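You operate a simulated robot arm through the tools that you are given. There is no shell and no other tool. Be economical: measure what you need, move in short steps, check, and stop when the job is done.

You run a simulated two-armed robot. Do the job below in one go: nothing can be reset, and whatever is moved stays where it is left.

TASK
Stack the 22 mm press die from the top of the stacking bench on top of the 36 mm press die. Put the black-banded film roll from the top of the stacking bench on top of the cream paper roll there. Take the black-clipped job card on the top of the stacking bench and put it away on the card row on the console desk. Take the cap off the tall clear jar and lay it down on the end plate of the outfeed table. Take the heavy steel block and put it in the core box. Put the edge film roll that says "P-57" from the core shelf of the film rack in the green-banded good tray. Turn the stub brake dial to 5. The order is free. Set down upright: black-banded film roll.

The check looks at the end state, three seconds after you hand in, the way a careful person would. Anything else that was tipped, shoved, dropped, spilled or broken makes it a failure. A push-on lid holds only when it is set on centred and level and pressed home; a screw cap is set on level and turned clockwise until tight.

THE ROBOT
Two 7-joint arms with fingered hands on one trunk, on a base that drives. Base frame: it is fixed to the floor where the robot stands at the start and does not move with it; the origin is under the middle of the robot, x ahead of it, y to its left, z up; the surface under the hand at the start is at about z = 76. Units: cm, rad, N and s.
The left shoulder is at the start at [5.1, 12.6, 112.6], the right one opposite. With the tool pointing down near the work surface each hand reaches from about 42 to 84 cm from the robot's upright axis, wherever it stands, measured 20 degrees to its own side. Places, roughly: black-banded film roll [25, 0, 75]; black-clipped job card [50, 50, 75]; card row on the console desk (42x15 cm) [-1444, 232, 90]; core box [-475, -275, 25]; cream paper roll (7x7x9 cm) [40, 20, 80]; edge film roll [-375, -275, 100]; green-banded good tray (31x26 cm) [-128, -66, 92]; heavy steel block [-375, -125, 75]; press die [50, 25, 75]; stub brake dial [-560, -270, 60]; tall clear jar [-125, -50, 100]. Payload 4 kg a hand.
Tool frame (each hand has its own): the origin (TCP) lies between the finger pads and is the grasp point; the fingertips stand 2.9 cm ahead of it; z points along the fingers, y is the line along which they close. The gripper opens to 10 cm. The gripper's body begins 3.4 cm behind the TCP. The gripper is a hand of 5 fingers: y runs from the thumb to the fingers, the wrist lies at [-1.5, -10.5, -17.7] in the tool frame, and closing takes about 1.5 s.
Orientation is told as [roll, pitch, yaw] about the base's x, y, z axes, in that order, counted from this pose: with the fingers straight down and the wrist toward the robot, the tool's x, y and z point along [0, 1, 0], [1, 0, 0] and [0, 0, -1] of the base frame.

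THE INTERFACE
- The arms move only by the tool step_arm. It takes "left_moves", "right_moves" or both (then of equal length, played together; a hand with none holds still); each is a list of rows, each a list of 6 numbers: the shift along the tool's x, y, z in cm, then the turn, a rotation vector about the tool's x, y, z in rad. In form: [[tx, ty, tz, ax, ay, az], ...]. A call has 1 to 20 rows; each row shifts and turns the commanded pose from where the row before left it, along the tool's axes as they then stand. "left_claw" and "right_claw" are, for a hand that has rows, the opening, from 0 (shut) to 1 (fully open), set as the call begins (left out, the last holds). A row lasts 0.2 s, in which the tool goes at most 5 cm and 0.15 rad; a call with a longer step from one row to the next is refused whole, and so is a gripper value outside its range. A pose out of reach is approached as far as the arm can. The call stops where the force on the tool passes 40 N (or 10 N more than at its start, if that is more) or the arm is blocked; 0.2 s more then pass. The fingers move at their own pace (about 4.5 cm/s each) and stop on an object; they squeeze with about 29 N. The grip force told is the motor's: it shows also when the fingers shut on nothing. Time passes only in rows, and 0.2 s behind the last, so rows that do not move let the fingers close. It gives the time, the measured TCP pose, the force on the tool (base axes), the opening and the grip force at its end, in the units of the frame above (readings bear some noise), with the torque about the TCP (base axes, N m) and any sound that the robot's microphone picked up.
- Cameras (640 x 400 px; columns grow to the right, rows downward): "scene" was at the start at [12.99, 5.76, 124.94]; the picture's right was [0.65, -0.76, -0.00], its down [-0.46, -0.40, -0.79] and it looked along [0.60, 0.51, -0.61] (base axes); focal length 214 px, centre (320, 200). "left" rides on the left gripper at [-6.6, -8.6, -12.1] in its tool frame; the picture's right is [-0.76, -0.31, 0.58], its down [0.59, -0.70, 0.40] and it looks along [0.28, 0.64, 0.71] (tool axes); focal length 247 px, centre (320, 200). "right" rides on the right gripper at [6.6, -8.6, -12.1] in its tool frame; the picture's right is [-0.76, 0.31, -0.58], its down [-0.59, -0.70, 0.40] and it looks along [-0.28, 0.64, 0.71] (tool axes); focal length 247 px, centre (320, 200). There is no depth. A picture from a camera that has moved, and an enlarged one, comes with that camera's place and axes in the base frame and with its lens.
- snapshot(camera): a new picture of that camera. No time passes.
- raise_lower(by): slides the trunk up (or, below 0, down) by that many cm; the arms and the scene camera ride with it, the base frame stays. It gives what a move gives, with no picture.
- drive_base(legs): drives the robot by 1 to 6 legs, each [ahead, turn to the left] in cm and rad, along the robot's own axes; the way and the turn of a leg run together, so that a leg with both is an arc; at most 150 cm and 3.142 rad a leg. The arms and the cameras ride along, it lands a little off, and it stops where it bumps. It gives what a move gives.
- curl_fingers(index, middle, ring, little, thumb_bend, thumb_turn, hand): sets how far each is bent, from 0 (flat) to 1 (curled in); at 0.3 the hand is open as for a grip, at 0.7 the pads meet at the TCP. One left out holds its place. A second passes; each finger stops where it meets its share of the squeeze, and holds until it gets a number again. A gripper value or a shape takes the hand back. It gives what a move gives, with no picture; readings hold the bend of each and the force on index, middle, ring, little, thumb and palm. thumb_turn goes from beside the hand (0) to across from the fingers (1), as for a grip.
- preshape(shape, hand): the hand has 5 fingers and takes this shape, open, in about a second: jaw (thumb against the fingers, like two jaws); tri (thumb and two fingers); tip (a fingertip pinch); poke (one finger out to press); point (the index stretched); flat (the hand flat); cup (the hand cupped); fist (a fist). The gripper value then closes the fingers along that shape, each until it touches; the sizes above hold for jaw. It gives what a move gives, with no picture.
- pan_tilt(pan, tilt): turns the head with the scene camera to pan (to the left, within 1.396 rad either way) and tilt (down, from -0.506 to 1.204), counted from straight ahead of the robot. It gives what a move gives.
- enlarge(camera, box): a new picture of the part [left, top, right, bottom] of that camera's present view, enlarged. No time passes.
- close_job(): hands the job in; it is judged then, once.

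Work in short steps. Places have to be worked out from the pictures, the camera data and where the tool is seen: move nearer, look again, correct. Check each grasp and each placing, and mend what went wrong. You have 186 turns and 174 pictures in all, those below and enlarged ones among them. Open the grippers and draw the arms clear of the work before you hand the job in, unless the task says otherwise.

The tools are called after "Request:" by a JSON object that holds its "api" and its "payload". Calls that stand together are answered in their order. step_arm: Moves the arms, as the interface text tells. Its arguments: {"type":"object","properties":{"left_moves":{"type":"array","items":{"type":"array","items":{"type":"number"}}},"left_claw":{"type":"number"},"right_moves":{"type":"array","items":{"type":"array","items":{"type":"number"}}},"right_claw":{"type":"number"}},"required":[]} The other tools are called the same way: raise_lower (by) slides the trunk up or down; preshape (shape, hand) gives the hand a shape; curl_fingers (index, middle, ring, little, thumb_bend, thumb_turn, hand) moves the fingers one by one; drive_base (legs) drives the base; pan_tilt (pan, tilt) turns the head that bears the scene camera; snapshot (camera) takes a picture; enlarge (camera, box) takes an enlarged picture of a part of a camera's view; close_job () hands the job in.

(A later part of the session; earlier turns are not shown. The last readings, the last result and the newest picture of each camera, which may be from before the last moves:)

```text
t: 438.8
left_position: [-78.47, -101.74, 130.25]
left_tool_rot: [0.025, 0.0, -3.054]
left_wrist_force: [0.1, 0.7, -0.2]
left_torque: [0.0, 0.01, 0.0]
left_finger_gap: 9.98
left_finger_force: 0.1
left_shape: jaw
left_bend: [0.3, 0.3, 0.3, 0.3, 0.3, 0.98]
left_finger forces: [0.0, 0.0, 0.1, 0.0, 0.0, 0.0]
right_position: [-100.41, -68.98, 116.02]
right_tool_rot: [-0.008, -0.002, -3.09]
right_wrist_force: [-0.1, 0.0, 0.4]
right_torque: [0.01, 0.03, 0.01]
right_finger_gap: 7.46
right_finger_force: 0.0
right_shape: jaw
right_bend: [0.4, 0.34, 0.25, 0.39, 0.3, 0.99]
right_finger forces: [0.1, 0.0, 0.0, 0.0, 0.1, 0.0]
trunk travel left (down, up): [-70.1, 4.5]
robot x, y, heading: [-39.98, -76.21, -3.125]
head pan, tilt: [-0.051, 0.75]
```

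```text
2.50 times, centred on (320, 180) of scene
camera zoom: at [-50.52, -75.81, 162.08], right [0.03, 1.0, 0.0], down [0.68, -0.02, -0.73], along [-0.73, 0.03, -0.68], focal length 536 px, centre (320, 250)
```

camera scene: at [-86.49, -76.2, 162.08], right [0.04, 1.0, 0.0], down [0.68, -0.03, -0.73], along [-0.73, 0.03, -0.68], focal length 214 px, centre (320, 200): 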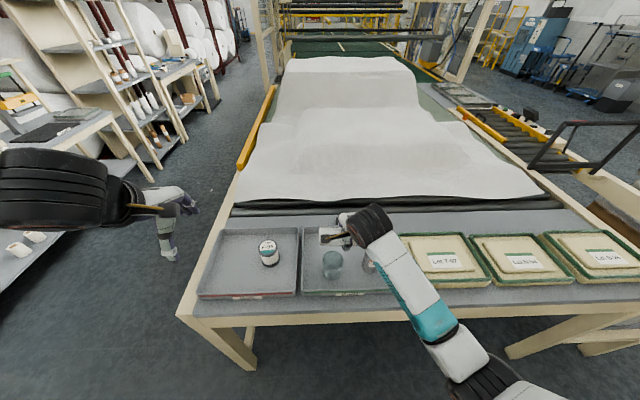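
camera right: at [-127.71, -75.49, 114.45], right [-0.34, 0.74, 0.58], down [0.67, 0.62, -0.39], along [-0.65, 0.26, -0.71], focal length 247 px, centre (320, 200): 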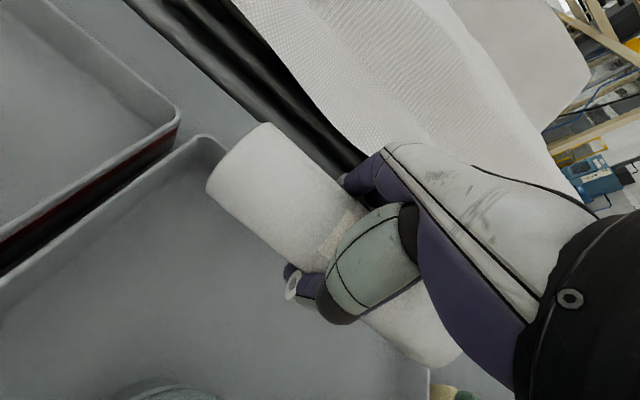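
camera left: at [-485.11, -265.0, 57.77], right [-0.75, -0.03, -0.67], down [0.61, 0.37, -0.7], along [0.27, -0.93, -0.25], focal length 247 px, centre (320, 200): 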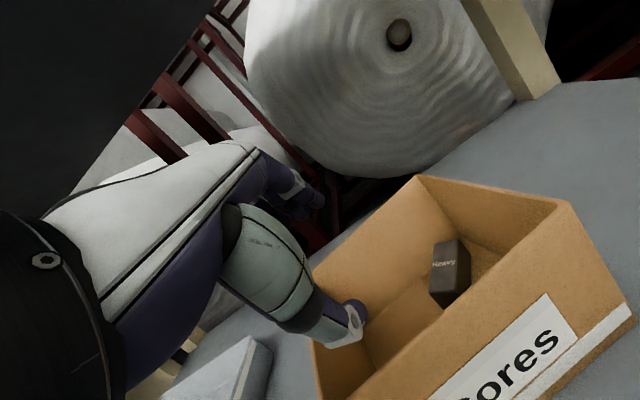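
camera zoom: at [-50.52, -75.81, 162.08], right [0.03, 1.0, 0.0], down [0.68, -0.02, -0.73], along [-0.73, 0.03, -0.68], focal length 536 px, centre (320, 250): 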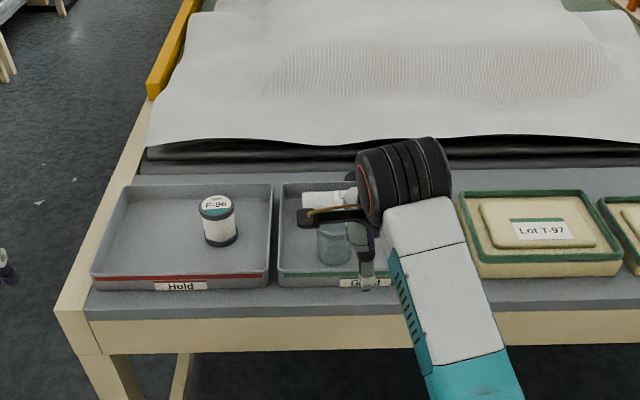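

P-57 lies in the Good tray. Next the job card: I tuck the right hand and drive back to the stacking bench at y about 36.

Request:
{"api": "step_arm", "payload": {"right_moves": [[-2, -3, -2, 0, 0, 0], [-2, -3, -2, 0, 0, 0], [-2, -3, -2, 0, 0, 0], [-2, -3, -2, 0, 0, 0], [-2, -3, -2, 0, 0, 0], [0, 0, 0, 0, 0, 0]], "right_claw": 1}}

Request:
{"api": "drive_base", "payload": {"legs": [[0, -1.587], [112, 0], [0, -1.571], [26, 0]]}}

Request:
{"api": "pan_tilt", "payload": {"pan": 0.15, "tilt": 0.75}}

Request:
{"api": "snapshot", "payload": {"camera": "scene"}}

```text
t: 440.2
left_position: [-78.62, -101.82, 130.3]
left_tool_rot: [0.024, -0.001, -3.055]
left_wrist_force: [-0.2, -0.3, 0.1]
left_torque: [0.03, -0.02, -0.01]
left_finger_gap: 9.98
left_finger_force: 0.0
left_shape: jaw
left_bend: [0.3, 0.3, 0.3, 0.3, 0.3, 0.98]
left_finger forces: [0.1, 0.1, 0.1, 0.1, 0.0, 0.0]
right_position: [-85.98, -58.42, 126.18]
right_tool_rot: [-0.011, 0.001, -3.089]
right_wrist_force: [0.4, 0.7, -0.1]
right_torque: [-0.01, 0.01, -0.03]
right_finger_gap: 9.96
right_finger_force: 0.1
right_shape: jaw
right_bend: [0.3, 0.3, 0.3, 0.3, 0.3, 0.98]
right_finger forces: [0.0, 0.0, 0.1, 0.0, 0.0, 0.1]
trunk travel left (down, up): [-70.1, 4.5]
robot x, y, heading: [-39.68, -76.28, -3.128]
head pan, tilt: [-0.051, 0.75]
```

```text
t: 455.3
left_position: [26.38, 63.05, 130.38]
left_tool_rot: [0.024, -0.002, 0.069]
left_wrist_force: [0.1, -0.5, -0.5]
left_torque: [0.03, 0.0, 0.0]
left_finger_gap: 9.97
left_finger_force: 0.1
left_shape: jaw
left_bend: [0.3, 0.3, 0.3, 0.3, 0.3, 0.98]
left_finger forces: [0.1, 0.1, 0.0, 0.0, 0.1, 0.1]
right_position: [32.9, 19.59, 126.24]
right_tool_rot: [-0.007, 0.0, 0.033]
right_wrist_force: [0.8, -0.4, 0.1]
right_torque: [0.02, -0.04, 0.01]
right_finger_gap: 9.96
right_finger_force: 0.0
right_shape: jaw
right_bend: [0.3, 0.3, 0.3, 0.3, 0.3, 0.98]
right_finger forces: [0.1, 0.0, 0.1, 0.0, 0.0, 0.0]
trunk travel left (down, up): [-70.1, 4.5]
robot x, y, heading: [-12.6, 38.13, -0.004]
head pan, tilt: [-0.051, 0.75]
```

```text
t: 456.1
left_position: [26.32, 63.14, 130.26]
left_tool_rot: [0.024, 0.002, 0.067]
left_wrist_force: [-0.9, -0.5, -0.3]
left_torque: [-0.01, -0.01, -0.01]
left_finger_gap: 9.97
left_finger_force: 0.0
left_shape: jaw
left_bend: [0.3, 0.3, 0.3, 0.3, 0.3, 0.98]
left_finger forces: [0.0, 0.0, 0.1, 0.1, 0.0, 0.1]
right_position: [33.15, 19.66, 126.24]
right_tool_rot: [-0.01, -0.001, 0.034]
right_wrist_force: [0.6, -0.9, -0.4]
right_torque: [0.02, -0.01, 0.02]
right_finger_gap: 9.97
right_finger_force: 0.1
right_shape: jaw
right_bend: [0.3, 0.3, 0.3, 0.3, 0.3, 0.98]
right_finger forces: [0.0, 0.0, 0.1, 0.0, 0.0, 0.0]
trunk travel left (down, up): [-70.1, 4.5]
robot x, y, heading: [-12.85, 38.62, 0.002]
head pan, tilt: [0.15, 0.75]
```

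```text
13 pictures are left
camera scene: at [-1.95, 39.61, 162.07], right [0.15, -0.99, 0.0], down [-0.67, -0.1, -0.73], along [0.72, 0.11, -0.68], focal length 214 px, centre (320, 200)
```

scene: 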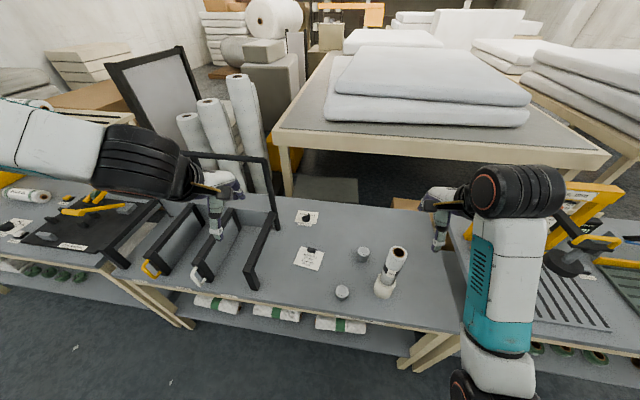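

All earlier work stands. The clip is at about [54.5, 51.7]. I move the left hand above it and the right hand away from the film stack, then lower the trunk.

Request:
{"api": "step_arm", "payload": {"left_moves": [[-1.9, 3.91, 0, 0, 0, 0], [-1.9, 3.91, 0, 0, 0, 0], [-1.9, 3.91, 0, 0, 0, 0], [-1.9, 3.91, 0, 0, 0, 0], [-1.9, 3.91, 0, 0, 0, 0], [-1.9, 3.91, 0, 0, 0, 0], [-1.9, 3.91, 0, 0, 0, -0.067], [0, 0, 0, 0, 0, 0]], "right_moves": [[-3.3, 0, 0, 0, 0, 0], [-3.3, 0, 0, 0, 0, 0], [-3.3, 0, 0, 0, 0, 0], [-3.3, 0, 0, 0, 0, 0], [-3.3, 0, 0, 0, 0, 0], [-3.3, 0, 0, 0, 0, 0], [-3.3, 0, 0, 0, 0, 0], [0, 0, 0, 0, 0, 0]]}}

Request:
{"api": "raise_lower", "payload": {"by": -32}}

Request:
{"api": "enlarge", "payload": {"camera": "left", "box": [280, 160, 520, 360]}}

```text
t: 457.9
left_position: [50.56, 55.3, 132.08]
left_tool_rot: [0.023, -0.001, 0.134]
left_wrist_force: [0.4, -0.2, -0.6]
left_torque: [-0.02, 0.01, 0.02]
left_finger_gap: 10.02
left_finger_force: 0.1
left_shape: jaw
left_bend: [0.3, 0.3, 0.3, 0.3, 0.3, 0.98]
left_finger forces: [0.0, 0.0, 0.0, 0.1, 0.0, 0.1]
left hand out of reach, approached as far as the arm can: row 6, 7
right_position: [33.78, -3.41, 126.41]
right_tool_rot: [-0.01, 0.0, 0.033]
right_wrist_force: [0.0, 0.8, -0.1]
right_torque: [-0.02, 0.01, -0.01]
right_finger_gap: 9.97
right_finger_force: 0.1
right_shape: jaw
right_bend: [0.3, 0.3, 0.3, 0.3, 0.3, 0.98]
right_finger forces: [0.0, 0.0, 0.1, 0.0, 0.0, 0.0]
trunk travel left (down, up): [-70.1, 4.5]
robot x, y, heading: [-13.15, 38.36, 0.0]
head pan, tilt: [0.15, 0.75]
```

```text
t: 461.0
left_position: [50.57, 55.25, 100.22]
left_tool_rot: [0.024, -0.003, 0.136]
left_wrist_force: [-0.6, -0.1, -1.1]
left_torque: [0.01, 0.0, 0.0]
left_finger_gap: 10.0
left_finger_force: 0.1
left_shape: jaw
left_bend: [0.3, 0.3, 0.3, 0.3, 0.3, 0.98]
left_finger forces: [0.1, 0.0, 0.0, 0.0, 0.1, 0.0]
right_position: [33.72, -3.51, 94.39]
right_tool_rot: [-0.011, -0.003, 0.031]
right_wrist_force: [-0.3, -0.1, -0.1]
right_torque: [0.02, 0.0, 0.03]
right_finger_gap: 9.97
right_finger_force: 0.2
right_shape: jaw
right_bend: [0.3, 0.3, 0.3, 0.3, 0.3, 0.98]
right_finger forces: [0.1, 0.1, 0.1, 0.0, 0.0, 0.0]
trunk travel left (down, up): [-38.1, 36.5]
robot x, y, heading: [-12.83, 38.45, -0.002]
head pan, tilt: [0.15, 0.75]
```

```text
2.00 times, centred on (400, 260) of left
camera zoom: at [42.93, 47.31, 111.95], right [-0.2, -0.78, -0.6], down [-0.78, 0.5, -0.39], along [0.6, 0.38, -0.7], focal length 494 px, centre (160, 80)
```

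zoom: 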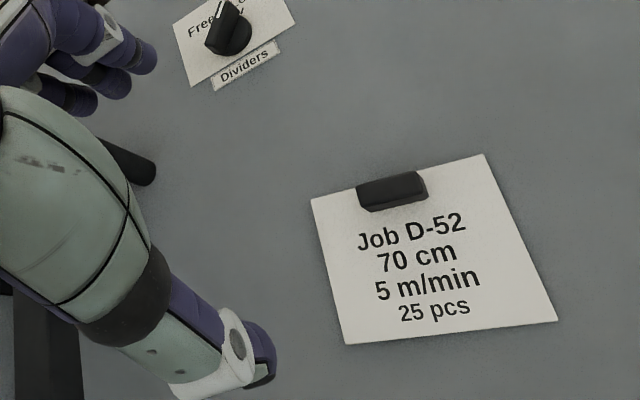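

The clip centre is at [53.6, 51.4], about 4.3 cm long and rotated 13°. I align the hand with it and descend to just above.

Request:
{"api": "step_arm", "payload": {"left_moves": [[-2.1, 1.24, 0, 0, 0, 0], [-2.1, 1.24, 0, 0, 0, 0], [0, 0, 0, 0, 0, 0.122], [0, 0, 0, 0, 0, 0.122], [0, 0, 0, 0, 0, 0.122], [0, 0, 4.5, 0, 0, 0], [0, 0, 4.5, 0, 0, 0], [0, 0, 4.5, 0, 0, 0], [0, 0, 2.5, 0, 0, 0], [0, 0, 0, 0, 0, 0]]}}

Request:
{"api": "snapshot", "payload": {"camera": "left"}}

```text
t: 463.2
left_position: [48.63, 56.26, 87.57]
left_tool_rot: [0.023, 0.005, -0.232]
left_wrist_force: [-0.2, -0.1, 0.3]
left_torque: [-0.01, -0.01, -0.02]
left_finger_gap: 10.01
left_finger_force: 0.0
left_shape: jaw
left_bend: [0.3, 0.3, 0.3, 0.3, 0.3, 0.98]
left_finger forces: [0.0, 0.1, 0.0, 0.0, 0.1, 0.1]
left hand out of reach, approached as far as the arm can: row 2, 7, 8, 9
right_position: [33.75, -3.5, 94.44]
right_tool_rot: [-0.007, 0.001, 0.03]
right_wrist_force: [-0.3, -0.1, 0.1]
right_torque: [-0.05, 0.02, 0.02]
right_finger_gap: 9.99
right_finger_force: 0.1
right_shape: jaw
right_bend: [0.3, 0.3, 0.3, 0.3, 0.3, 0.98]
right_finger forces: [0.0, 0.1, 0.1, 0.1, 0.0, 0.0]
trunk travel left (down, up): [-38.1, 36.5]
robot x, y, heading: [-13.34, 38.31, -0.004]
head pan, tilt: [0.15, 0.75]
```

```text
11 pictures are left
camera left: at [38.81, 51.54, 99.51], right [-0.47, -0.65, -0.59], down [-0.55, 0.74, -0.38], along [0.69, 0.15, -0.71], focal length 247 px, centre (320, 200)
```

left: 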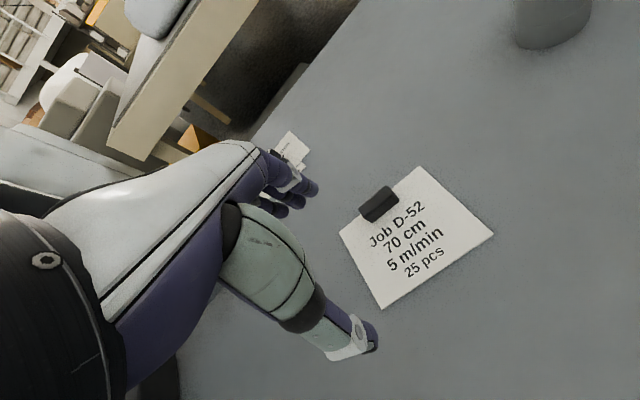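

The left arm is at its forward limit here. I drive 9 cm closer and correct with the arm.

Request:
{"api": "drive_base", "payload": {"legs": [[9, 0]]}}

Request:
{"api": "step_arm", "payload": {"left_moves": [[-1.9, -1.35, 0, 0, 0, 0], [-1.9, -1.35, 0, 0, 0, 0], [0, 0, 0, 0, 0, 0]]}}

```text
t: 464.3
left_position: [57.78, 56.44, 87.48]
left_tool_rot: [0.022, 0.008, -0.23]
left_wrist_force: [-0.2, 0.0, 0.1]
left_torque: [0.06, 0.03, -0.03]
left_finger_gap: 9.98
left_finger_force: 0.1
left_shape: jaw
left_bend: [0.3, 0.3, 0.3, 0.3, 0.3, 0.98]
left_finger forces: [0.0, 0.0, 0.0, 0.0, 0.1, 0.0]
right_position: [42.92, -3.36, 94.39]
right_tool_rot: [-0.009, -0.001, 0.033]
right_wrist_force: [-0.6, -0.7, 0.2]
right_torque: [0.03, 0.01, 0.0]
right_finger_gap: 9.97
right_finger_force: 0.0
right_shape: jaw
right_bend: [0.3, 0.3, 0.3, 0.3, 0.3, 0.98]
right_finger forces: [0.0, 0.0, 0.0, 0.0, 0.0, 0.1]
trunk travel left (down, up): [-38.1, 36.5]
robot x, y, heading: [-3.81, 38.37, -0.003]
head pan, tilt: [0.15, 0.75]
```

```text
t: 465.1
left_position: [54.11, 53.32, 87.56]
left_tool_rot: [0.024, 0.006, -0.23]
left_wrist_force: [0.7, -1.0, 0.6]
left_torque: [0.0, 0.01, 0.0]
left_finger_gap: 9.98
left_finger_force: 0.0
left_shape: jaw
left_bend: [0.3, 0.3, 0.3, 0.3, 0.3, 0.98]
left_finger forces: [0.0, 0.0, 0.0, 0.1, 0.0, 0.0]
right_position: [42.82, -3.4, 94.47]
right_tool_rot: [-0.01, -0.001, 0.033]
right_wrist_force: [-0.3, -0.3, -0.2]
right_torque: [0.0, -0.02, 0.0]
right_finger_gap: 9.99
right_finger_force: 0.2
right_shape: jaw
right_bend: [0.3, 0.3, 0.3, 0.3, 0.3, 0.98]
right_finger forces: [0.0, 0.0, 0.0, 0.0, 0.0, 0.0]
trunk travel left (down, up): [-38.1, 36.5]
robot x, y, heading: [-4.05, 38.31, -0.002]
head pan, tilt: [0.15, 0.75]
```

I make the final lateral correction and descend over the clip.

Request:
{"api": "step_arm", "payload": {"left_moves": [[-1.8, 0, 0, 0, 0, 0], [0, 0, 3, 0, 0, 0], [0, 0, 3, 0, 0, 0], [0, 0, 1.5, 0, 0, 0], [0, 0, 0, 0, 0, 0]]}}

Request:
{"api": "snapshot", "payload": {"camera": "left"}}

```text
t: 466.3
left_position: [51.44, 55.18, 84.11]
left_tool_rot: [0.022, 0.005, -0.23]
left_wrist_force: [0.3, -0.3, -0.1]
left_torque: [0.01, -0.01, 0.05]
left_finger_gap: 9.98
left_finger_force: 0.0
left_shape: jaw
left_bend: [0.3, 0.3, 0.3, 0.3, 0.3, 0.98]
left_finger forces: [0.0, 0.1, 0.1, 0.0, 0.0, 0.0]
left hand out of reach, approached as far as the arm can: row 1, 2, 3, 4
right_position: [42.83, -3.46, 94.4]
right_tool_rot: [-0.01, 0.0, 0.034]
right_wrist_force: [-0.3, 0.3, 1.0]
right_torque: [0.01, 0.02, -0.01]
right_finger_gap: 9.99
right_finger_force: 0.1
right_shape: jaw
right_bend: [0.3, 0.3, 0.3, 0.3, 0.3, 0.98]
right_finger forces: [0.0, 0.0, 0.0, 0.0, 0.1, 0.0]
trunk travel left (down, up): [-38.1, 36.5]
robot x, y, heading: [-3.93, 38.26, 0.003]
head pan, tilt: [0.15, 0.75]
```

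```text
10 pictures are left
camera left: at [41.56, 50.27, 96.03], right [-0.47, -0.65, -0.59], down [-0.55, 0.74, -0.38], along [0.69, 0.15, -0.71], focal length 247 px, centre (320, 200)
```

left: 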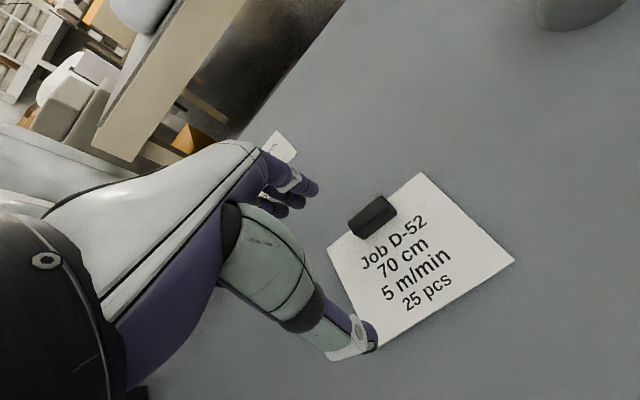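

As with the die, I raise the hand to a reachable height, centre it exactly, then lower the trunk instead.

Request:
{"api": "step_arm", "payload": {"left_moves": [[0, 0, -4, 0, 0, 0], [0, 0, -4, 0, 0, 0], [0, 0, -4, 0, 0, 0], [-1.56, 1.48, 0, 0, 0, 0], [-1.55, 1.47, 0, 0, 0, 0], [0, 0, 0, 0, 0, 0]], "right_moves": [[0, 0, -4, 0, 0, 0], [0, 0, -4, 0, 0, 0], [0, 0, -4, 0, 0, 0], [0, 0, -4, 0, 0, 0], [0, 0, -2, 0, 0, 0], [0, 0, 0, 0, 0, 0]]}}

```text
t: 467.7
left_position: [53.49, 51.0, 96.18]
left_tool_rot: [0.026, 0.005, -0.231]
left_wrist_force: [0.0, 0.3, -0.3]
left_torque: [0.0, -0.06, -0.01]
left_finger_gap: 9.97
left_finger_force: 0.1
left_shape: jaw
left_bend: [0.3, 0.3, 0.3, 0.3, 0.3, 0.98]
left_finger forces: [0.0, 0.0, 0.0, 0.0, 0.1, 0.1]
right_position: [42.92, -3.27, 112.41]
right_tool_rot: [-0.009, 0.002, 0.032]
right_wrist_force: [-0.3, -0.1, -0.9]
right_torque: [-0.01, 0.0, 0.0]
right_finger_gap: 9.99
right_finger_force: 0.1
right_shape: jaw
right_bend: [0.3, 0.3, 0.3, 0.3, 0.3, 0.98]
right_finger forces: [0.0, 0.0, 0.0, 0.0, 0.1, 0.0]
trunk travel left (down, up): [-38.1, 36.5]
robot x, y, heading: [-3.72, 38.09, -0.002]
head pan, tilt: [0.15, 0.75]
```

Reached. I nudge 0.4 cm, lower the trunk 16.6 cm, and close on the clip.

Request:
{"api": "step_arm", "payload": {"left_moves": [[0.4, 0.1, 0, 0, 0, 0], [0, 0, 0, 0, 0, 0]]}}

Request:
{"api": "raise_lower", "payload": {"by": -16.5}}

Request:
{"api": "step_arm", "payload": {"left_moves": [[0, 0, 0, 0, 0, 0], [0, 0, 0, 0, 0, 0], [0, 0, 0, 0, 0, 0], [0, 0, 0, 0, 0, 0], [0, 0, 0, 0, 0, 0], [0, 0, 0, 0, 0, 0], [0, 0, 0, 0, 0, 0], [0, 0, 0, 0, 0, 0], [0, 0, 0, 0, 0, 0]], "left_claw": 0}}

Request:
{"api": "snapshot", "payload": {"camera": "left"}}

```text
t: 468.3
left_position: [53.64, 51.38, 96.02]
left_tool_rot: [0.025, 0.005, -0.231]
left_wrist_force: [0.2, -0.2, 0.1]
left_torque: [0.01, 0.01, 0.0]
left_finger_gap: 9.98
left_finger_force: 0.1
left_shape: jaw
left_bend: [0.3, 0.3, 0.3, 0.3, 0.3, 0.98]
left_finger forces: [0.1, 0.0, 0.0, 0.0, 0.0, 0.0]
right_position: [42.93, -3.26, 112.43]
right_tool_rot: [-0.011, 0.002, 0.033]
right_wrist_force: [-0.2, -0.2, -0.7]
right_torque: [0.0, -0.03, 0.01]
right_finger_gap: 9.98
right_finger_force: 0.0
right_shape: jaw
right_bend: [0.3, 0.3, 0.3, 0.3, 0.3, 0.98]
right_finger forces: [0.0, 0.0, 0.0, 0.0, 0.1, 0.0]
trunk travel left (down, up): [-38.1, 36.5]
robot x, y, heading: [-3.9, 38.5, 0.0]
head pan, tilt: [0.15, 0.75]
```

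```text
t: 470.2
left_position: [53.78, 51.39, 79.6]
left_tool_rot: [0.027, 0.004, -0.229]
left_wrist_force: [0.4, -0.5, 0.1]
left_torque: [0.03, -0.07, 0.01]
left_finger_gap: 9.97
left_finger_force: 0.1
left_shape: jaw
left_bend: [0.3, 0.3, 0.3, 0.3, 0.3, 0.98]
left_finger forces: [0.1, 0.0, 0.1, 0.0, 0.0, 0.1]
right_position: [42.93, -3.26, 96.0]
right_tool_rot: [-0.01, -0.002, 0.03]
right_wrist_force: [0.5, -1.0, 0.3]
right_torque: [0.03, 0.02, 0.03]
right_finger_gap: 9.99
right_finger_force: 0.1
right_shape: jaw
right_bend: [0.3, 0.3, 0.3, 0.3, 0.3, 0.98]
right_finger forces: [0.0, 0.0, 0.0, 0.0, 0.1, 0.0]
trunk travel left (down, up): [-21.6, 53.0]
robot x, y, heading: [-3.76, 38.49, -0.006]
head pan, tilt: [0.15, 0.75]
```

```text
t: 472.2
left_position: [53.59, 51.32, 79.6]
left_tool_rot: [0.022, 0.004, -0.23]
left_wrist_force: [-0.3, -0.7, 0.1]
left_torque: [0.0, 0.0, 0.01]
left_finger_gap: 1.11
left_finger_force: 29.0
left_shape: jaw
left_bend: [0.64, 0.63, 0.71, 0.7, 0.73, 1.0]
left_finger forces: [15.5, 8.6, 2.4, 0.0, 25.3, 0.1]
right_position: [42.82, -3.2, 95.83]
right_tool_rot: [-0.008, 0.001, 0.034]
right_wrist_force: [0.2, 0.7, -0.2]
right_torque: [-0.02, -0.04, 0.0]
right_finger_gap: 9.97
right_finger_force: 0.1
right_shape: jaw
right_bend: [0.3, 0.3, 0.3, 0.3, 0.3, 0.98]
right_finger forces: [0.0, 0.1, 0.1, 0.0, 0.0, 0.0]
trunk travel left (down, up): [-21.6, 53.0]
robot x, y, heading: [-4.04, 38.0, 0.002]
head pan, tilt: [0.15, 0.75]
```

```text
9 pictures are left
camera left: at [43.91, 46.56, 91.45], right [-0.47, -0.65, -0.59], down [-0.55, 0.74, -0.38], along [0.69, 0.15, -0.71], focal length 247 px, centre (320, 200)
```

left: 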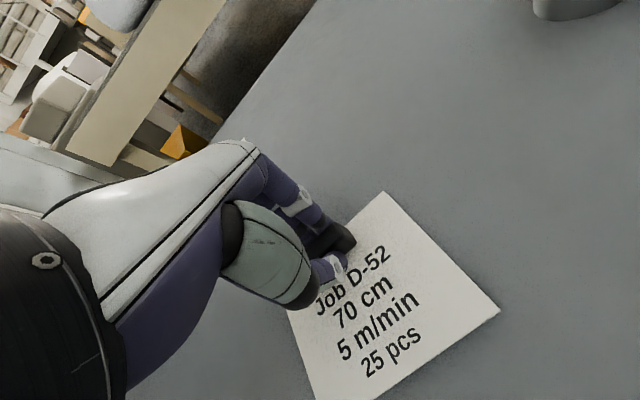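

The clip is gripped. I raise the trunk and check the card hangs on, then drive back to the aisle.

Request:
{"api": "raise_lower", "payload": {"by": 30}}

Request:
{"api": "drive_base", "payload": {"legs": [[-34, 0], [0, -1.571], [112, 0], [0, -0.316], [122, 0], [0, -1.255]]}}

Request:
{"api": "snapshot", "payload": {"camera": "left"}}

```text
t: 475.2
left_position: [53.65, 51.3, 109.55]
left_tool_rot: [0.024, 0.007, -0.23]
left_wrist_force: [1.3, 0.1, 0.1]
left_torque: [0.0, 0.03, -0.01]
left_finger_gap: 1.1
left_finger_force: 29.0
left_shape: jaw
left_bend: [0.64, 0.63, 0.71, 0.7, 0.73, 1.0]
left_finger forces: [15.5, 8.5, 2.2, 0.1, 25.2, 0.0]
right_position: [42.85, -3.21, 125.87]
right_tool_rot: [-0.01, 0.0, 0.031]
right_wrist_force: [-0.6, 0.0, -0.8]
right_torque: [-0.02, -0.01, 0.0]
right_finger_gap: 10.0
right_finger_force: 0.1
right_shape: jaw
right_bend: [0.3, 0.3, 0.3, 0.3, 0.3, 0.98]
right_finger forces: [0.0, 0.1, 0.0, 0.1, 0.0, 0.1]
trunk travel left (down, up): [-51.6, 23.0]
robot x, y, heading: [-3.56, 38.24, -0.0]
head pan, tilt: [0.15, 0.75]
```

```text
t: 496.7
left_position: [-134.62, -204.09, 109.52]
left_tool_rot: [0.024, 0.005, 2.921]
left_wrist_force: [-0.1, 0.9, -0.3]
left_torque: [-0.01, 0.0, -0.04]
left_finger_gap: 1.1
left_finger_force: 28.5
left_shape: jaw
left_bend: [0.64, 0.63, 0.71, 0.7, 0.73, 1.0]
left_finger forces: [15.3, 8.3, 2.0, 0.0, 24.6, 0.1]
right_position: [-124.51, -149.23, 125.86]
right_tool_rot: [-0.01, 0.001, -3.1]
right_wrist_force: [0.0, -0.3, 0.4]
right_torque: [0.02, -0.01, 0.02]
right_finger_gap: 9.98
right_finger_force: 0.0
right_shape: jaw
right_bend: [0.3, 0.3, 0.3, 0.3, 0.3, 0.98]
right_finger forces: [0.0, 0.1, 0.0, 0.0, 0.0, 0.0]
trunk travel left (down, up): [-51.6, 23.0]
robot x, y, heading: [-77.15, -189.97, -3.129]
head pan, tilt: [0.15, 0.75]
```

```text
8 pictures are left
camera left: at [-124.82, -199.08, 121.45], right [0.47, 0.66, -0.59], down [0.56, -0.74, -0.38], along [-0.69, -0.15, -0.71], focal length 247 px, centre (320, 200)
```

left: 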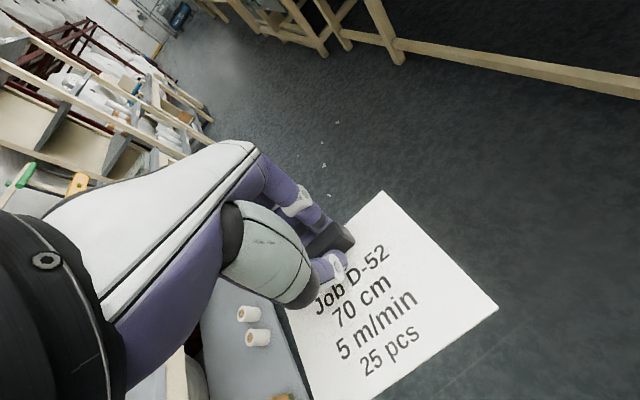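

The card is securely held. I drive down the aisle 600 cm and look ahead.

Request:
{"api": "drive_base", "payload": {"legs": [[0, -0.013], [150, 0], [150, 0], [150, 0], [150, 0]]}}

Request:
{"api": "pan_tilt", "payload": {"pan": -0.45, "tilt": 0.2}}

Request:
{"api": "snapshot", "payload": {"camera": "scene"}}

```text
t: 521.5
left_position: [-636.03, -199.7, 109.0]
left_tool_rot: [0.013, 0.013, 2.925]
left_wrist_force: [0.5, 0.4, -0.4]
left_torque: [-0.01, 0.05, 0.03]
left_finger_gap: 1.09
left_finger_force: 28.7
left_shape: jaw
left_bend: [0.64, 0.63, 0.71, 0.7, 0.73, 1.0]
left_finger forces: [16.1, 8.6, 1.4, 0.1, 25.3, 0.0]
right_position: [-626.54, -145.08, 124.51]
right_tool_rot: [0.011, 0.008, -3.092]
right_wrist_force: [0.1, -0.8, -0.4]
right_torque: [0.12, 0.01, -0.02]
right_finger_gap: 10.01
right_finger_force: 0.1
right_shape: jaw
right_bend: [0.3, 0.3, 0.3, 0.3, 0.3, 0.98]
right_finger forces: [0.0, 0.1, 0.1, 0.0, 0.0, 0.1]
trunk travel left (down, up): [-51.6, 23.0]
robot x, y, heading: [-577.21, -186.39, -3.13]
head pan, tilt: [0.15, 0.75]
stopped in leg 5: the robot was blocked; the commanded pose is now the measured one
```

```text
t: 522.5
left_position: [-636.78, -200.6, 109.11]
left_tool_rot: [0.008, 0.013, 2.954]
left_wrist_force: [0.3, -0.2, -0.3]
left_torque: [0.02, 0.02, 0.02]
left_finger_gap: 1.11
left_finger_force: 29.0
left_shape: jaw
left_bend: [0.64, 0.63, 0.71, 0.7, 0.73, 1.0]
left_finger forces: [16.1, 8.8, 1.5, 0.0, 25.3, 0.1]
right_position: [-626.42, -144.67, 124.95]
right_tool_rot: [0.003, 0.008, -3.097]
right_wrist_force: [0.6, 0.6, 0.3]
right_torque: [0.02, 0.02, -0.02]
right_finger_gap: 9.98
right_finger_force: 0.1
right_shape: jaw
right_bend: [0.3, 0.3, 0.3, 0.3, 0.3, 0.98]
right_finger forces: [0.0, 0.0, 0.0, 0.0, 0.1, 0.0]
trunk travel left (down, up): [-51.6, 23.0]
robot x, y, heading: [-577.54, -186.4, -3.14]
head pan, tilt: [-0.45, 0.201]
```

```text
7 pictures are left
camera scene: at [-589.23, -186.08, 148.69], right [0.43, 0.9, 0.02], down [0.18, -0.06, -0.98], along [-0.88, 0.43, -0.19], focal length 214 px, centre (320, 200)
```

scene: 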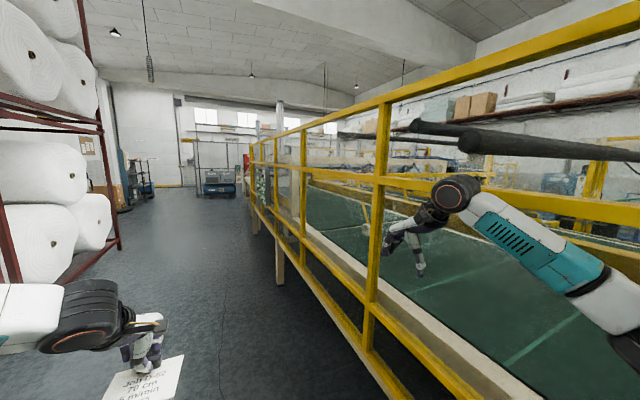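

My right arm is too far out and touched the yellow guard. I back up, tuck the right hand inward, and shift the robot left in the aisle.

Request:
{"api": "drive_base", "payload": {"legs": [[-14, 0]]}}

Request:
{"api": "step_arm", "payload": {"right_moves": [[4, -1, 0, 0, 0, 0], [4, -1, 0, 0, 0, 0], [4, -1, 0, 0, 0, 0], [4, -1, 0, 0, 0, 0], [4, -1, 0, 0, 0, 0], [4, -1, 0, 0, 0, 0], [0, 0, 0, 0, 0, 0]]}}

Request:
{"api": "drive_base", "payload": {"legs": [[0, 0.3], [80, 0], [0, -0.3], [150, 0], [150, 0], [150, 0]]}}

```text
t: 523.4
left_position: [-633.73, -201.58, 111.1]
left_tool_rot: [-0.01, -0.022, 2.915]
left_wrist_force: [1.1, -1.0, 0.4]
left_torque: [0.02, 0.03, 0.0]
left_finger_gap: 1.1
left_finger_force: 28.8
left_shape: jaw
left_bend: [0.64, 0.63, 0.71, 0.7, 0.73, 1.0]
left_finger forces: [16.0, 8.8, 1.4, 0.1, 25.3, 0.1]
right_position: [-626.75, -145.27, 124.19]
right_tool_rot: [0.036, 0.006, -3.072]
right_wrist_force: [1.1, 0.2, 2.8]
right_torque: [0.04, 0.04, 0.01]
right_finger_gap: 10.0
right_finger_force: 0.0
right_shape: jaw
right_bend: [0.3, 0.3, 0.3, 0.3, 0.3, 0.98]
right_finger forces: [0.0, 0.0, 0.1, 0.0, 0.1, 0.0]
trunk travel left (down, up): [-51.6, 23.0]
robot x, y, heading: [-578.05, -186.55, -3.062]
head pan, tilt: [-0.45, 0.201]
stopped in leg 1: the robot was blocked; the commanded pose is now the measured one
```

```text
t: 523.7
left_position: [-633.9, -200.44, 110.99]
left_tool_rot: [-0.015, -0.019, 2.89]
left_wrist_force: [-0.4, -0.1, -0.5]
left_torque: [0.05, 0.02, -0.02]
left_finger_gap: 1.11
left_finger_force: 29.0
left_shape: jaw
left_bend: [0.64, 0.63, 0.71, 0.7, 0.73, 1.0]
left_finger forces: [16.1, 8.8, 1.3, 0.0, 25.3, 0.0]
right_position: [-625.94, -145.19, 123.81]
right_tool_rot: [0.038, 0.014, -3.09]
right_wrist_force: [0.2, 0.1, 1.4]
right_torque: [0.08, 0.04, -0.03]
right_finger_gap: 9.96
right_finger_force: 0.0
right_shape: jaw
right_bend: [0.3, 0.3, 0.3, 0.3, 0.3, 0.98]
right_finger forces: [0.0, 0.0, 0.1, 0.1, 0.0, 0.1]
trunk travel left (down, up): [-51.6, 23.0]
robot x, y, heading: [-577.59, -186.54, -3.07]
head pan, tilt: [-0.45, 0.201]
stopped in row 1 (right hand): the arm was blocked; the commanded pose is now the measured one
```

```text
t: 551.1
left_position: [-1157.47, -275.07, 110.54]
left_tool_rot: [0.017, -0.003, 2.953]
left_wrist_force: [-0.9, 1.4, -0.5]
left_torque: [-0.01, 0.02, -0.01]
left_finger_gap: 1.1
left_finger_force: 28.5
left_shape: jaw
left_bend: [0.64, 0.63, 0.71, 0.7, 0.73, 1.0]
left_finger forces: [16.1, 8.7, 1.2, 0.0, 25.0, 0.0]
right_position: [-1152.38, -219.83, 122.58]
right_tool_rot: [0.06, 0.01, -3.033]
right_wrist_force: [-0.3, 0.0, 0.5]
right_torque: [-0.02, -0.01, 0.0]
right_finger_gap: 10.01
right_finger_force: 0.1
right_shape: jaw
right_bend: [0.3, 0.3, 0.3, 0.3, 0.3, 0.98]
right_finger forces: [0.0, 0.0, 0.1, 0.1, 0.1, 0.0]
trunk travel left (down, up): [-51.6, 23.0]
robot x, y, heading: [-1101.38, -260.48, -3.027]
head pan, tilt: [-0.45, 0.201]
```

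The turn freed the arm and I'm now at the far end of the aisle, card still held. I tuck the right hand and look toward the console desk.

Request:
{"api": "step_arm", "payload": {"right_moves": [[4, -1, 0, 0, 0, 0], [4, -1, 0, 0, 0, 0], [4, -1, 0, 0, 0, 0], [4, -1, 0, 0, 0, 0], [4, -1, 0, 0, 0, 0], [0, 0, 0, 0, 0, 0]]}}

Request:
{"api": "pan_tilt", "payload": {"pan": -0.95, "tilt": 0.2}}

Request:
{"api": "snapshot", "payload": {"camera": "scene"}}

```text
t: 552.5
left_position: [-1157.4, -275.17, 110.59]
left_tool_rot: [0.016, -0.004, 2.953]
left_wrist_force: [0.4, -0.3, 0.3]
left_torque: [0.0, -0.02, -0.04]
left_finger_gap: 1.1
left_finger_force: 28.9
left_shape: jaw
left_bend: [0.64, 0.63, 0.71, 0.7, 0.73, 1.0]
left_finger forces: [16.0, 8.7, 1.2, 0.0, 25.1, 0.1]
right_position: [-1145.28, -239.27, 123.83]
right_tool_rot: [0.06, 0.01, -3.033]
right_wrist_force: [-1.2, 0.9, 0.6]
right_torque: [0.04, 0.01, 0.0]
right_finger_gap: 9.99
right_finger_force: 0.1
right_shape: jaw
right_bend: [0.3, 0.3, 0.3, 0.3, 0.3, 0.98]
right_finger forces: [0.0, 0.1, 0.0, 0.0, 0.0, 0.1]
trunk travel left (down, up): [-51.6, 23.0]
robot x, y, heading: [-1101.68, -260.91, -3.022]
head pan, tilt: [-0.45, 0.201]
```

```text
t: 553.5
left_position: [-1157.53, -275.17, 110.51]
left_tool_rot: [0.015, -0.002, 2.954]
left_wrist_force: [0.0, -0.2, 0.5]
left_torque: [-0.03, -0.01, -0.01]
left_finger_gap: 1.13
left_finger_force: 29.0
left_shape: jaw
left_bend: [0.64, 0.63, 0.71, 0.7, 0.73, 1.0]
left_finger forces: [16.0, 8.7, 1.2, 0.1, 25.0, 0.0]
right_position: [-1145.2, -239.31, 123.81]
right_tool_rot: [0.061, 0.01, -3.032]
right_wrist_force: [-0.2, 0.5, 0.2]
right_torque: [0.01, -0.01, 0.0]
right_finger_gap: 10.02
right_finger_force: 0.0
right_shape: jaw
right_bend: [0.3, 0.3, 0.3, 0.3, 0.3, 0.98]
right_finger forces: [0.1, 0.0, 0.0, 0.1, 0.0, 0.0]
trunk travel left (down, up): [-51.6, 23.0]
robot x, y, heading: [-1101.64, -261.23, -3.024]
head pan, tilt: [-0.949, 0.201]
```

```text
6 pictures are left
camera scene: at [-1110.89, -254.24, 148.5], right [0.74, 0.67, 0.0], down [0.13, -0.15, -0.98], along [-0.66, 0.72, -0.2], focal length 214 px, centre (320, 200)
```

scene: 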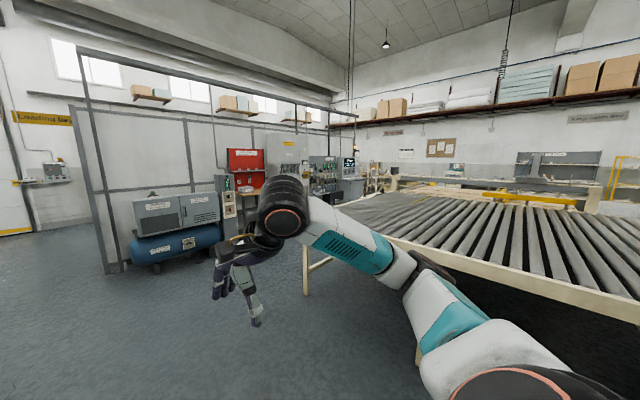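

The console is visible beyond the roller table. I drive around its corner via (-1350, -150) and up toward (-1380, 50).

Request:
{"api": "drive_base", "payload": {"legs": [[0, -0.537], [136, 0], [136, 0], [0, -1.004], [120, 0], [75, 0]]}}

Request:
{"api": "pan_tilt", "payload": {"pan": 0.15, "tilt": 0.3}}

Request:
{"api": "snapshot", "payload": {"camera": "scene"}}

```text
t: 580.1
left_position: [-1400.31, 94.24, 110.61]
left_tool_rot: [0.016, -0.004, 1.435]
left_wrist_force: [1.0, 0.5, 0.4]
left_torque: [-0.02, 0.02, 0.02]
left_finger_gap: 1.11
left_finger_force: 29.2
left_shape: jaw
left_bend: [0.64, 0.63, 0.71, 0.7, 0.74, 1.0]
left_finger forces: [15.8, 8.5, 1.1, 0.1, 24.6, 0.0]
right_position: [-1363.8, 83.89, 123.8]
right_tool_rot: [0.061, 0.011, 1.735]
right_wrist_force: [-0.4, 0.4, 0.6]
right_torque: [-0.03, 0.02, 0.0]
right_finger_gap: 10.0
right_finger_force: 0.0
right_shape: jaw
right_bend: [0.3, 0.3, 0.3, 0.3, 0.3, 0.98]
right_finger forces: [0.0, 0.0, 0.0, 0.0, 0.0, 0.0]
trunk travel left (down, up): [-51.6, 23.0]
robot x, y, heading: [-1383.13, 38.76, 1.74]
head pan, tilt: [-0.949, 0.201]
```

```text
t: 581.5
left_position: [-1400.39, 94.25, 110.6]
left_tool_rot: [0.015, -0.001, 1.437]
left_wrist_force: [-0.5, 0.2, 0.6]
left_torque: [-0.01, -0.03, 0.04]
left_finger_gap: 1.11
left_finger_force: 29.3
left_shape: jaw
left_bend: [0.64, 0.63, 0.71, 0.7, 0.74, 1.0]
left_finger forces: [15.7, 8.6, 1.1, 0.1, 24.6, 0.0]
right_position: [-1363.78, 84.03, 123.91]
right_tool_rot: [0.062, 0.011, 1.735]
right_wrist_force: [-0.4, 0.1, -0.3]
right_torque: [0.02, -0.01, -0.02]
right_finger_gap: 9.99
right_finger_force: 0.2
right_shape: jaw
right_bend: [0.3, 0.3, 0.3, 0.3, 0.3, 0.98]
right_finger forces: [0.1, 0.0, 0.1, 0.0, 0.0, 0.0]
trunk travel left (down, up): [-51.6, 23.0]
robot x, y, heading: [-1382.79, 38.8, 1.74]
head pan, tilt: [0.15, 0.3]
```

```text
5 pictures are left
camera scene: at [-1386.41, 51.18, 147.57], right [0.95, 0.32, 0.0], down [0.09, -0.28, -0.96], along [-0.3, 0.91, -0.3], focal length 214 px, centre (320, 200)
```

scene: 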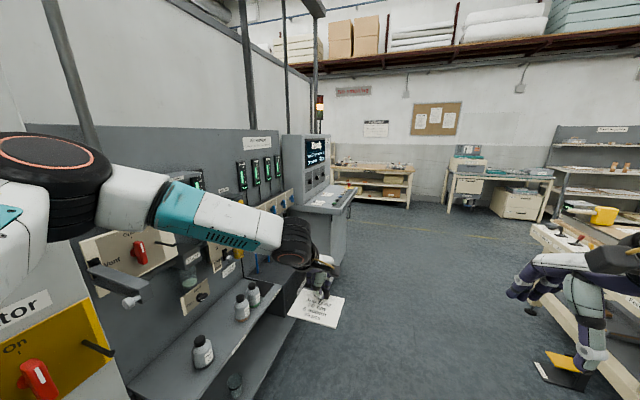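

The console desk is ahead on the left, facing +x. I zoom on it to see the card row.

Request:
{"api": "enlarge", "payload": {"camera": "scene", "box": [275, 125, 375, 225]}}

```text
4.00 times, centred on (325, 175) of scene
camera zoom: at [-1386.41, 51.18, 147.57], right [0.95, 0.32, 0.0], down [0.09, -0.28, -0.96], along [-0.3, 0.91, -0.3], focal length 858 px, centre (300, 300)
```

zoom: 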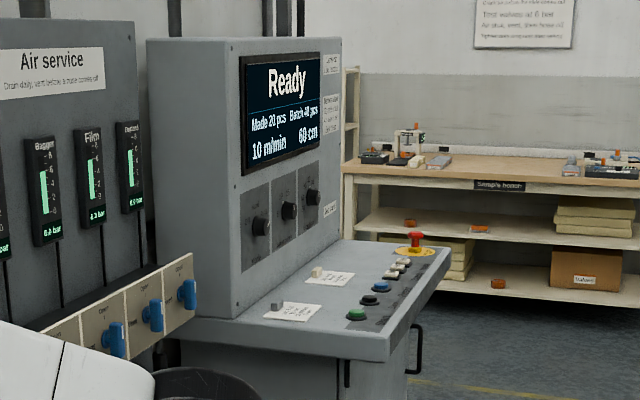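

Two cards already lie at y about 218 and 246 with clips toward the console; the middle slot at y about 232 is free. I drive round to face the desk from [-1368, 240].

Request:
{"api": "drive_base", "payload": {"legs": [[0, -0.446], [84, 0], [0, 0.343], [120, 0], [0, 1.505]]}}

Request:
{"api": "pan_tilt", "payload": {"pan": 0.1, "tilt": 0.65}}

Request:
{"api": "snapshot", "payload": {"camera": "scene"}}

```text
t: 597.8
left_position: [-1425.77, 231.06, 110.76]
left_tool_rot: [0.016, -0.006, 2.838]
left_wrist_force: [-1.1, 1.1, 0.2]
left_torque: [-0.03, -0.05, 0.01]
left_finger_gap: 1.06
left_finger_force: 29.2
left_shape: jaw
left_bend: [0.64, 0.63, 0.71, 0.7, 0.74, 1.0]
left_finger forces: [15.8, 8.2, 0.9, 0.0, 24.2, 0.0]
right_position: [-1409.38, 265.51, 123.92]
right_tool_rot: [0.061, 0.011, 3.137]
right_wrist_force: [0.2, 0.3, 1.1]
right_torque: [0.05, 0.02, 0.0]
right_finger_gap: 9.98
right_finger_force: 0.0
right_shape: jaw
right_bend: [0.3, 0.3, 0.3, 0.3, 0.3, 0.98]
right_finger forces: [0.1, 0.0, 0.0, 0.1, 0.0, 0.0]
trunk travel left (down, up): [-51.6, 23.0]
robot x, y, heading: [-1368.6, 238.87, -3.135]
head pan, tilt: [0.15, 0.3]
```

```text
t: 598.6
left_position: [-1425.72, 231.1, 110.59]
left_tool_rot: [0.017, -0.003, 2.84]
left_wrist_force: [0.5, -0.7, -0.5]
left_torque: [0.02, 0.01, -0.01]
left_finger_gap: 1.11
left_finger_force: 28.9
left_shape: jaw
left_bend: [0.64, 0.63, 0.71, 0.7, 0.74, 1.0]
left_finger forces: [15.8, 8.2, 0.9, 0.1, 24.1, 0.0]
right_position: [-1409.41, 265.36, 123.76]
right_tool_rot: [0.062, 0.011, 3.137]
right_wrist_force: [0.7, 0.9, -0.2]
right_torque: [0.02, -0.03, 0.04]
right_finger_gap: 9.97
right_finger_force: 0.3
right_shape: jaw
right_bend: [0.3, 0.3, 0.3, 0.3, 0.3, 0.98]
right_finger forces: [0.0, 0.0, 0.1, 0.1, 0.0, 0.0]
trunk travel left (down, up): [-51.6, 23.0]
robot x, y, heading: [-1368.64, 238.98, -3.135]
head pan, tilt: [0.099, 0.649]
```

```text
3 pictures are left
camera scene: at [-1380.23, 238.23, 144.4], right [-0.1, 0.99, 0.0], down [0.6, 0.06, -0.8], along [-0.79, -0.08, -0.6], focal length 214 px, centre (320, 200)
```

scene: 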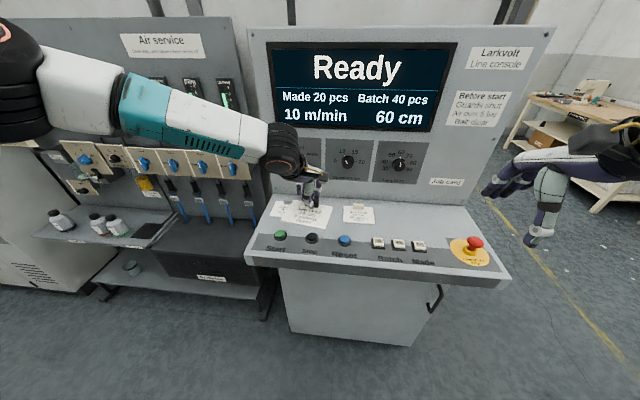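

The free slot is between the cards at y about 216 and 246.6. I square the card up and drive forward 20 cm so the clip comes to x about -1446.

Request:
{"api": "step_arm", "payload": {"left_moves": [[0, 0, 0, 0, 0, -0.148], [0, 0, 0, 0, 0, -0.148], [0, 0, 0, 0, 0, 0]]}}

Request:
{"api": "drive_base", "payload": {"legs": [[20.5, 0]]}}

Request:
{"api": "raise_lower", "payload": {"by": -12}}

Request:
{"api": "snapshot", "payload": {"camera": "left"}}

```text
t: 599.4
left_position: [-1424.54, 229.13, 111.74]
left_tool_rot: [0.014, -0.01, 3.136]
left_wrist_force: [0.6, 0.0, 0.7]
left_torque: [-0.03, 0.02, 0.0]
left_finger_gap: 1.11
left_finger_force: 28.8
left_shape: jaw
left_bend: [0.64, 0.63, 0.71, 0.7, 0.74, 1.0]
left_finger forces: [15.8, 8.3, 0.9, 0.1, 24.2, 0.1]
left hand out of reach, approached as far as the arm can: row 1, 2
right_position: [-1409.47, 265.39, 123.77]
right_tool_rot: [0.061, 0.01, 3.135]
right_wrist_force: [0.0, 1.3, -0.8]
right_torque: [0.01, -0.01, -0.01]
right_finger_gap: 10.0
right_finger_force: 0.0
right_shape: jaw
right_bend: [0.3, 0.3, 0.3, 0.3, 0.3, 0.98]
right_finger forces: [0.1, 0.0, 0.0, 0.0, 0.0, 0.0]
trunk travel left (down, up): [-51.6, 23.0]
robot x, y, heading: [-1368.4, 238.83, -3.138]
head pan, tilt: [0.099, 0.649]
```

```text
t: 601.0
left_position: [-1444.7, 228.92, 111.55]
left_tool_rot: [0.015, -0.009, 3.138]
left_wrist_force: [-0.8, -0.4, -0.3]
left_torque: [0.01, 0.0, -0.03]
left_finger_gap: 1.09
left_finger_force: 28.5
left_shape: jaw
left_bend: [0.64, 0.63, 0.71, 0.7, 0.74, 1.0]
left_finger forces: [15.9, 8.2, 0.8, 0.0, 24.2, 0.0]
right_position: [-1429.87, 265.15, 123.9]
right_tool_rot: [0.06, 0.011, 3.139]
right_wrist_force: [-0.2, -0.7, 0.5]
right_torque: [-0.01, -0.02, 0.02]
right_finger_gap: 9.97
right_finger_force: 0.0
right_shape: jaw
right_bend: [0.3, 0.3, 0.3, 0.3, 0.3, 0.98]
right_finger forces: [0.0, 0.0, 0.0, 0.0, 0.0, 0.1]
trunk travel left (down, up): [-51.6, 23.0]
robot x, y, heading: [-1388.69, 238.98, -3.133]
head pan, tilt: [0.099, 0.649]
```

```text
t: 602.5
left_position: [-1444.59, 228.84, 99.76]
left_tool_rot: [0.013, -0.007, 3.137]
left_wrist_force: [0.1, -0.4, -1.3]
left_torque: [-0.04, -0.01, 0.0]
left_finger_gap: 1.11
left_finger_force: 28.8
left_shape: jaw
left_bend: [0.64, 0.63, 0.71, 0.7, 0.74, 1.0]
left_finger forces: [15.9, 8.1, 1.0, 0.0, 24.2, 0.1]
right_position: [-1429.74, 265.31, 111.8]
right_tool_rot: [0.061, 0.008, 3.138]
right_wrist_force: [0.5, -0.3, 0.4]
right_torque: [-0.01, -0.01, -0.01]
right_finger_gap: 9.96
right_finger_force: 0.1
right_shape: jaw
right_bend: [0.3, 0.3, 0.3, 0.3, 0.3, 0.98]
right_finger forces: [0.0, 0.1, 0.0, 0.0, 0.0, 0.1]
trunk travel left (down, up): [-39.6, 35.0]
robot x, y, heading: [-1388.57, 238.88, -3.135]
head pan, tilt: [0.099, 0.649]
```

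```text
2 pictures are left
camera left: at [-1435.92, 235.55, 111.55], right [0.3, 0.75, -0.59], down [0.7, -0.6, -0.4], along [-0.65, -0.29, -0.7], focal length 247 px, centre (320, 200)
```

left: 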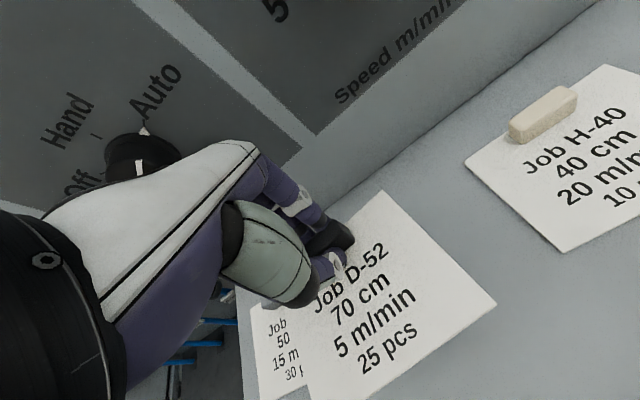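

The free gap spans y 223–240.6, and neighbours' clips are at x about -1447.6. I shift the card 3 cm right and 2 cm forward.

Request:
{"api": "step_arm", "payload": {"left_moves": [[-1.5, 1, 0, 0, 0, 0], [-1.5, 1, 0, 0, 0, 0], [0, 0, 0, 0, 0, 0]]}}

```text
t: 603.3
left_position: [-1445.62, 230.18, 100.03]
left_tool_rot: [0.011, -0.011, 3.136]
left_wrist_force: [0.9, -0.6, -1.0]
left_torque: [-0.02, 0.02, 0.03]
left_finger_gap: 1.12
left_finger_force: 28.9
left_shape: jaw
left_bend: [0.64, 0.63, 0.71, 0.7, 0.74, 1.0]
left_finger forces: [15.8, 8.3, 0.9, 0.0, 24.2, 0.0]
left hand out of reach, approached as far as the arm can: row 1, 2
right_position: [-1429.86, 265.14, 111.84]
right_tool_rot: [0.061, 0.01, 3.138]
right_wrist_force: [0.1, 0.0, -0.3]
right_torque: [0.01, 0.01, 0.01]
right_finger_gap: 10.01
right_finger_force: 0.0
right_shape: jaw
right_bend: [0.3, 0.3, 0.3, 0.3, 0.3, 0.98]
right_finger forces: [0.0, 0.0, 0.0, 0.0, 0.0, 0.0]
trunk travel left (down, up): [-39.6, 35.0]
robot x, y, heading: [-1388.49, 239.3, -3.139]
head pan, tilt: [0.099, 0.649]
```

I turn the base a touch right for the last 1.6 cm and move 1 cm forward.

Request:
{"api": "drive_base", "payload": {"legs": [[0, -0.03], [1, 0]]}}

Request:
{"api": "raise_lower", "payload": {"by": -5}}

```text
t: 604.4
left_position: [-1446.84, 231.83, 100.22]
left_tool_rot: [0.013, -0.009, 3.108]
left_wrist_force: [-0.9, -0.1, -1.2]
left_torque: [0.01, 0.0, -0.01]
left_finger_gap: 1.08
left_finger_force: 29.2
left_shape: jaw
left_bend: [0.64, 0.63, 0.71, 0.7, 0.74, 1.0]
left_finger forces: [15.8, 8.3, 1.0, 0.1, 24.1, 0.0]
right_position: [-1429.94, 266.46, 111.83]
right_tool_rot: [0.061, 0.009, 3.111]
right_wrist_force: [-0.1, 0.0, -0.5]
right_torque: [0.01, -0.03, 0.0]
right_finger_gap: 9.97
right_finger_force: 0.1
right_shape: jaw
right_bend: [0.3, 0.3, 0.3, 0.3, 0.3, 0.98]
right_finger forces: [0.1, 0.1, 0.0, 0.0, 0.1, 0.0]
trunk travel left (down, up): [-39.6, 35.0]
robot x, y, heading: [-1389.64, 238.78, 3.12]
head pan, tilt: [0.099, 0.649]
```

```text
t: 605.4
left_position: [-1446.57, 231.83, 95.16]
left_tool_rot: [0.013, -0.011, 3.108]
left_wrist_force: [0.5, 0.5, -0.1]
left_torque: [-0.01, 0.0, -0.02]
left_finger_gap: 1.1
left_finger_force: 28.9
left_shape: jaw
left_bend: [0.64, 0.63, 0.71, 0.7, 0.74, 1.0]
left_finger forces: [15.8, 8.3, 0.9, 0.0, 24.2, 0.0]
right_position: [-1429.9, 266.41, 106.95]
right_tool_rot: [0.062, 0.009, 3.109]
right_wrist_force: [-0.2, 0.7, 0.4]
right_torque: [-0.01, 0.0, 0.02]
right_finger_gap: 9.99
right_finger_force: 0.1
right_shape: jaw
right_bend: [0.3, 0.3, 0.3, 0.3, 0.3, 0.98]
right_finger forces: [0.1, 0.1, 0.0, 0.1, 0.1, 0.0]
trunk travel left (down, up): [-34.6, 40.0]
robot x, y, heading: [-1389.45, 239.1, 3.117]
head pan, tilt: [0.099, 0.649]
```

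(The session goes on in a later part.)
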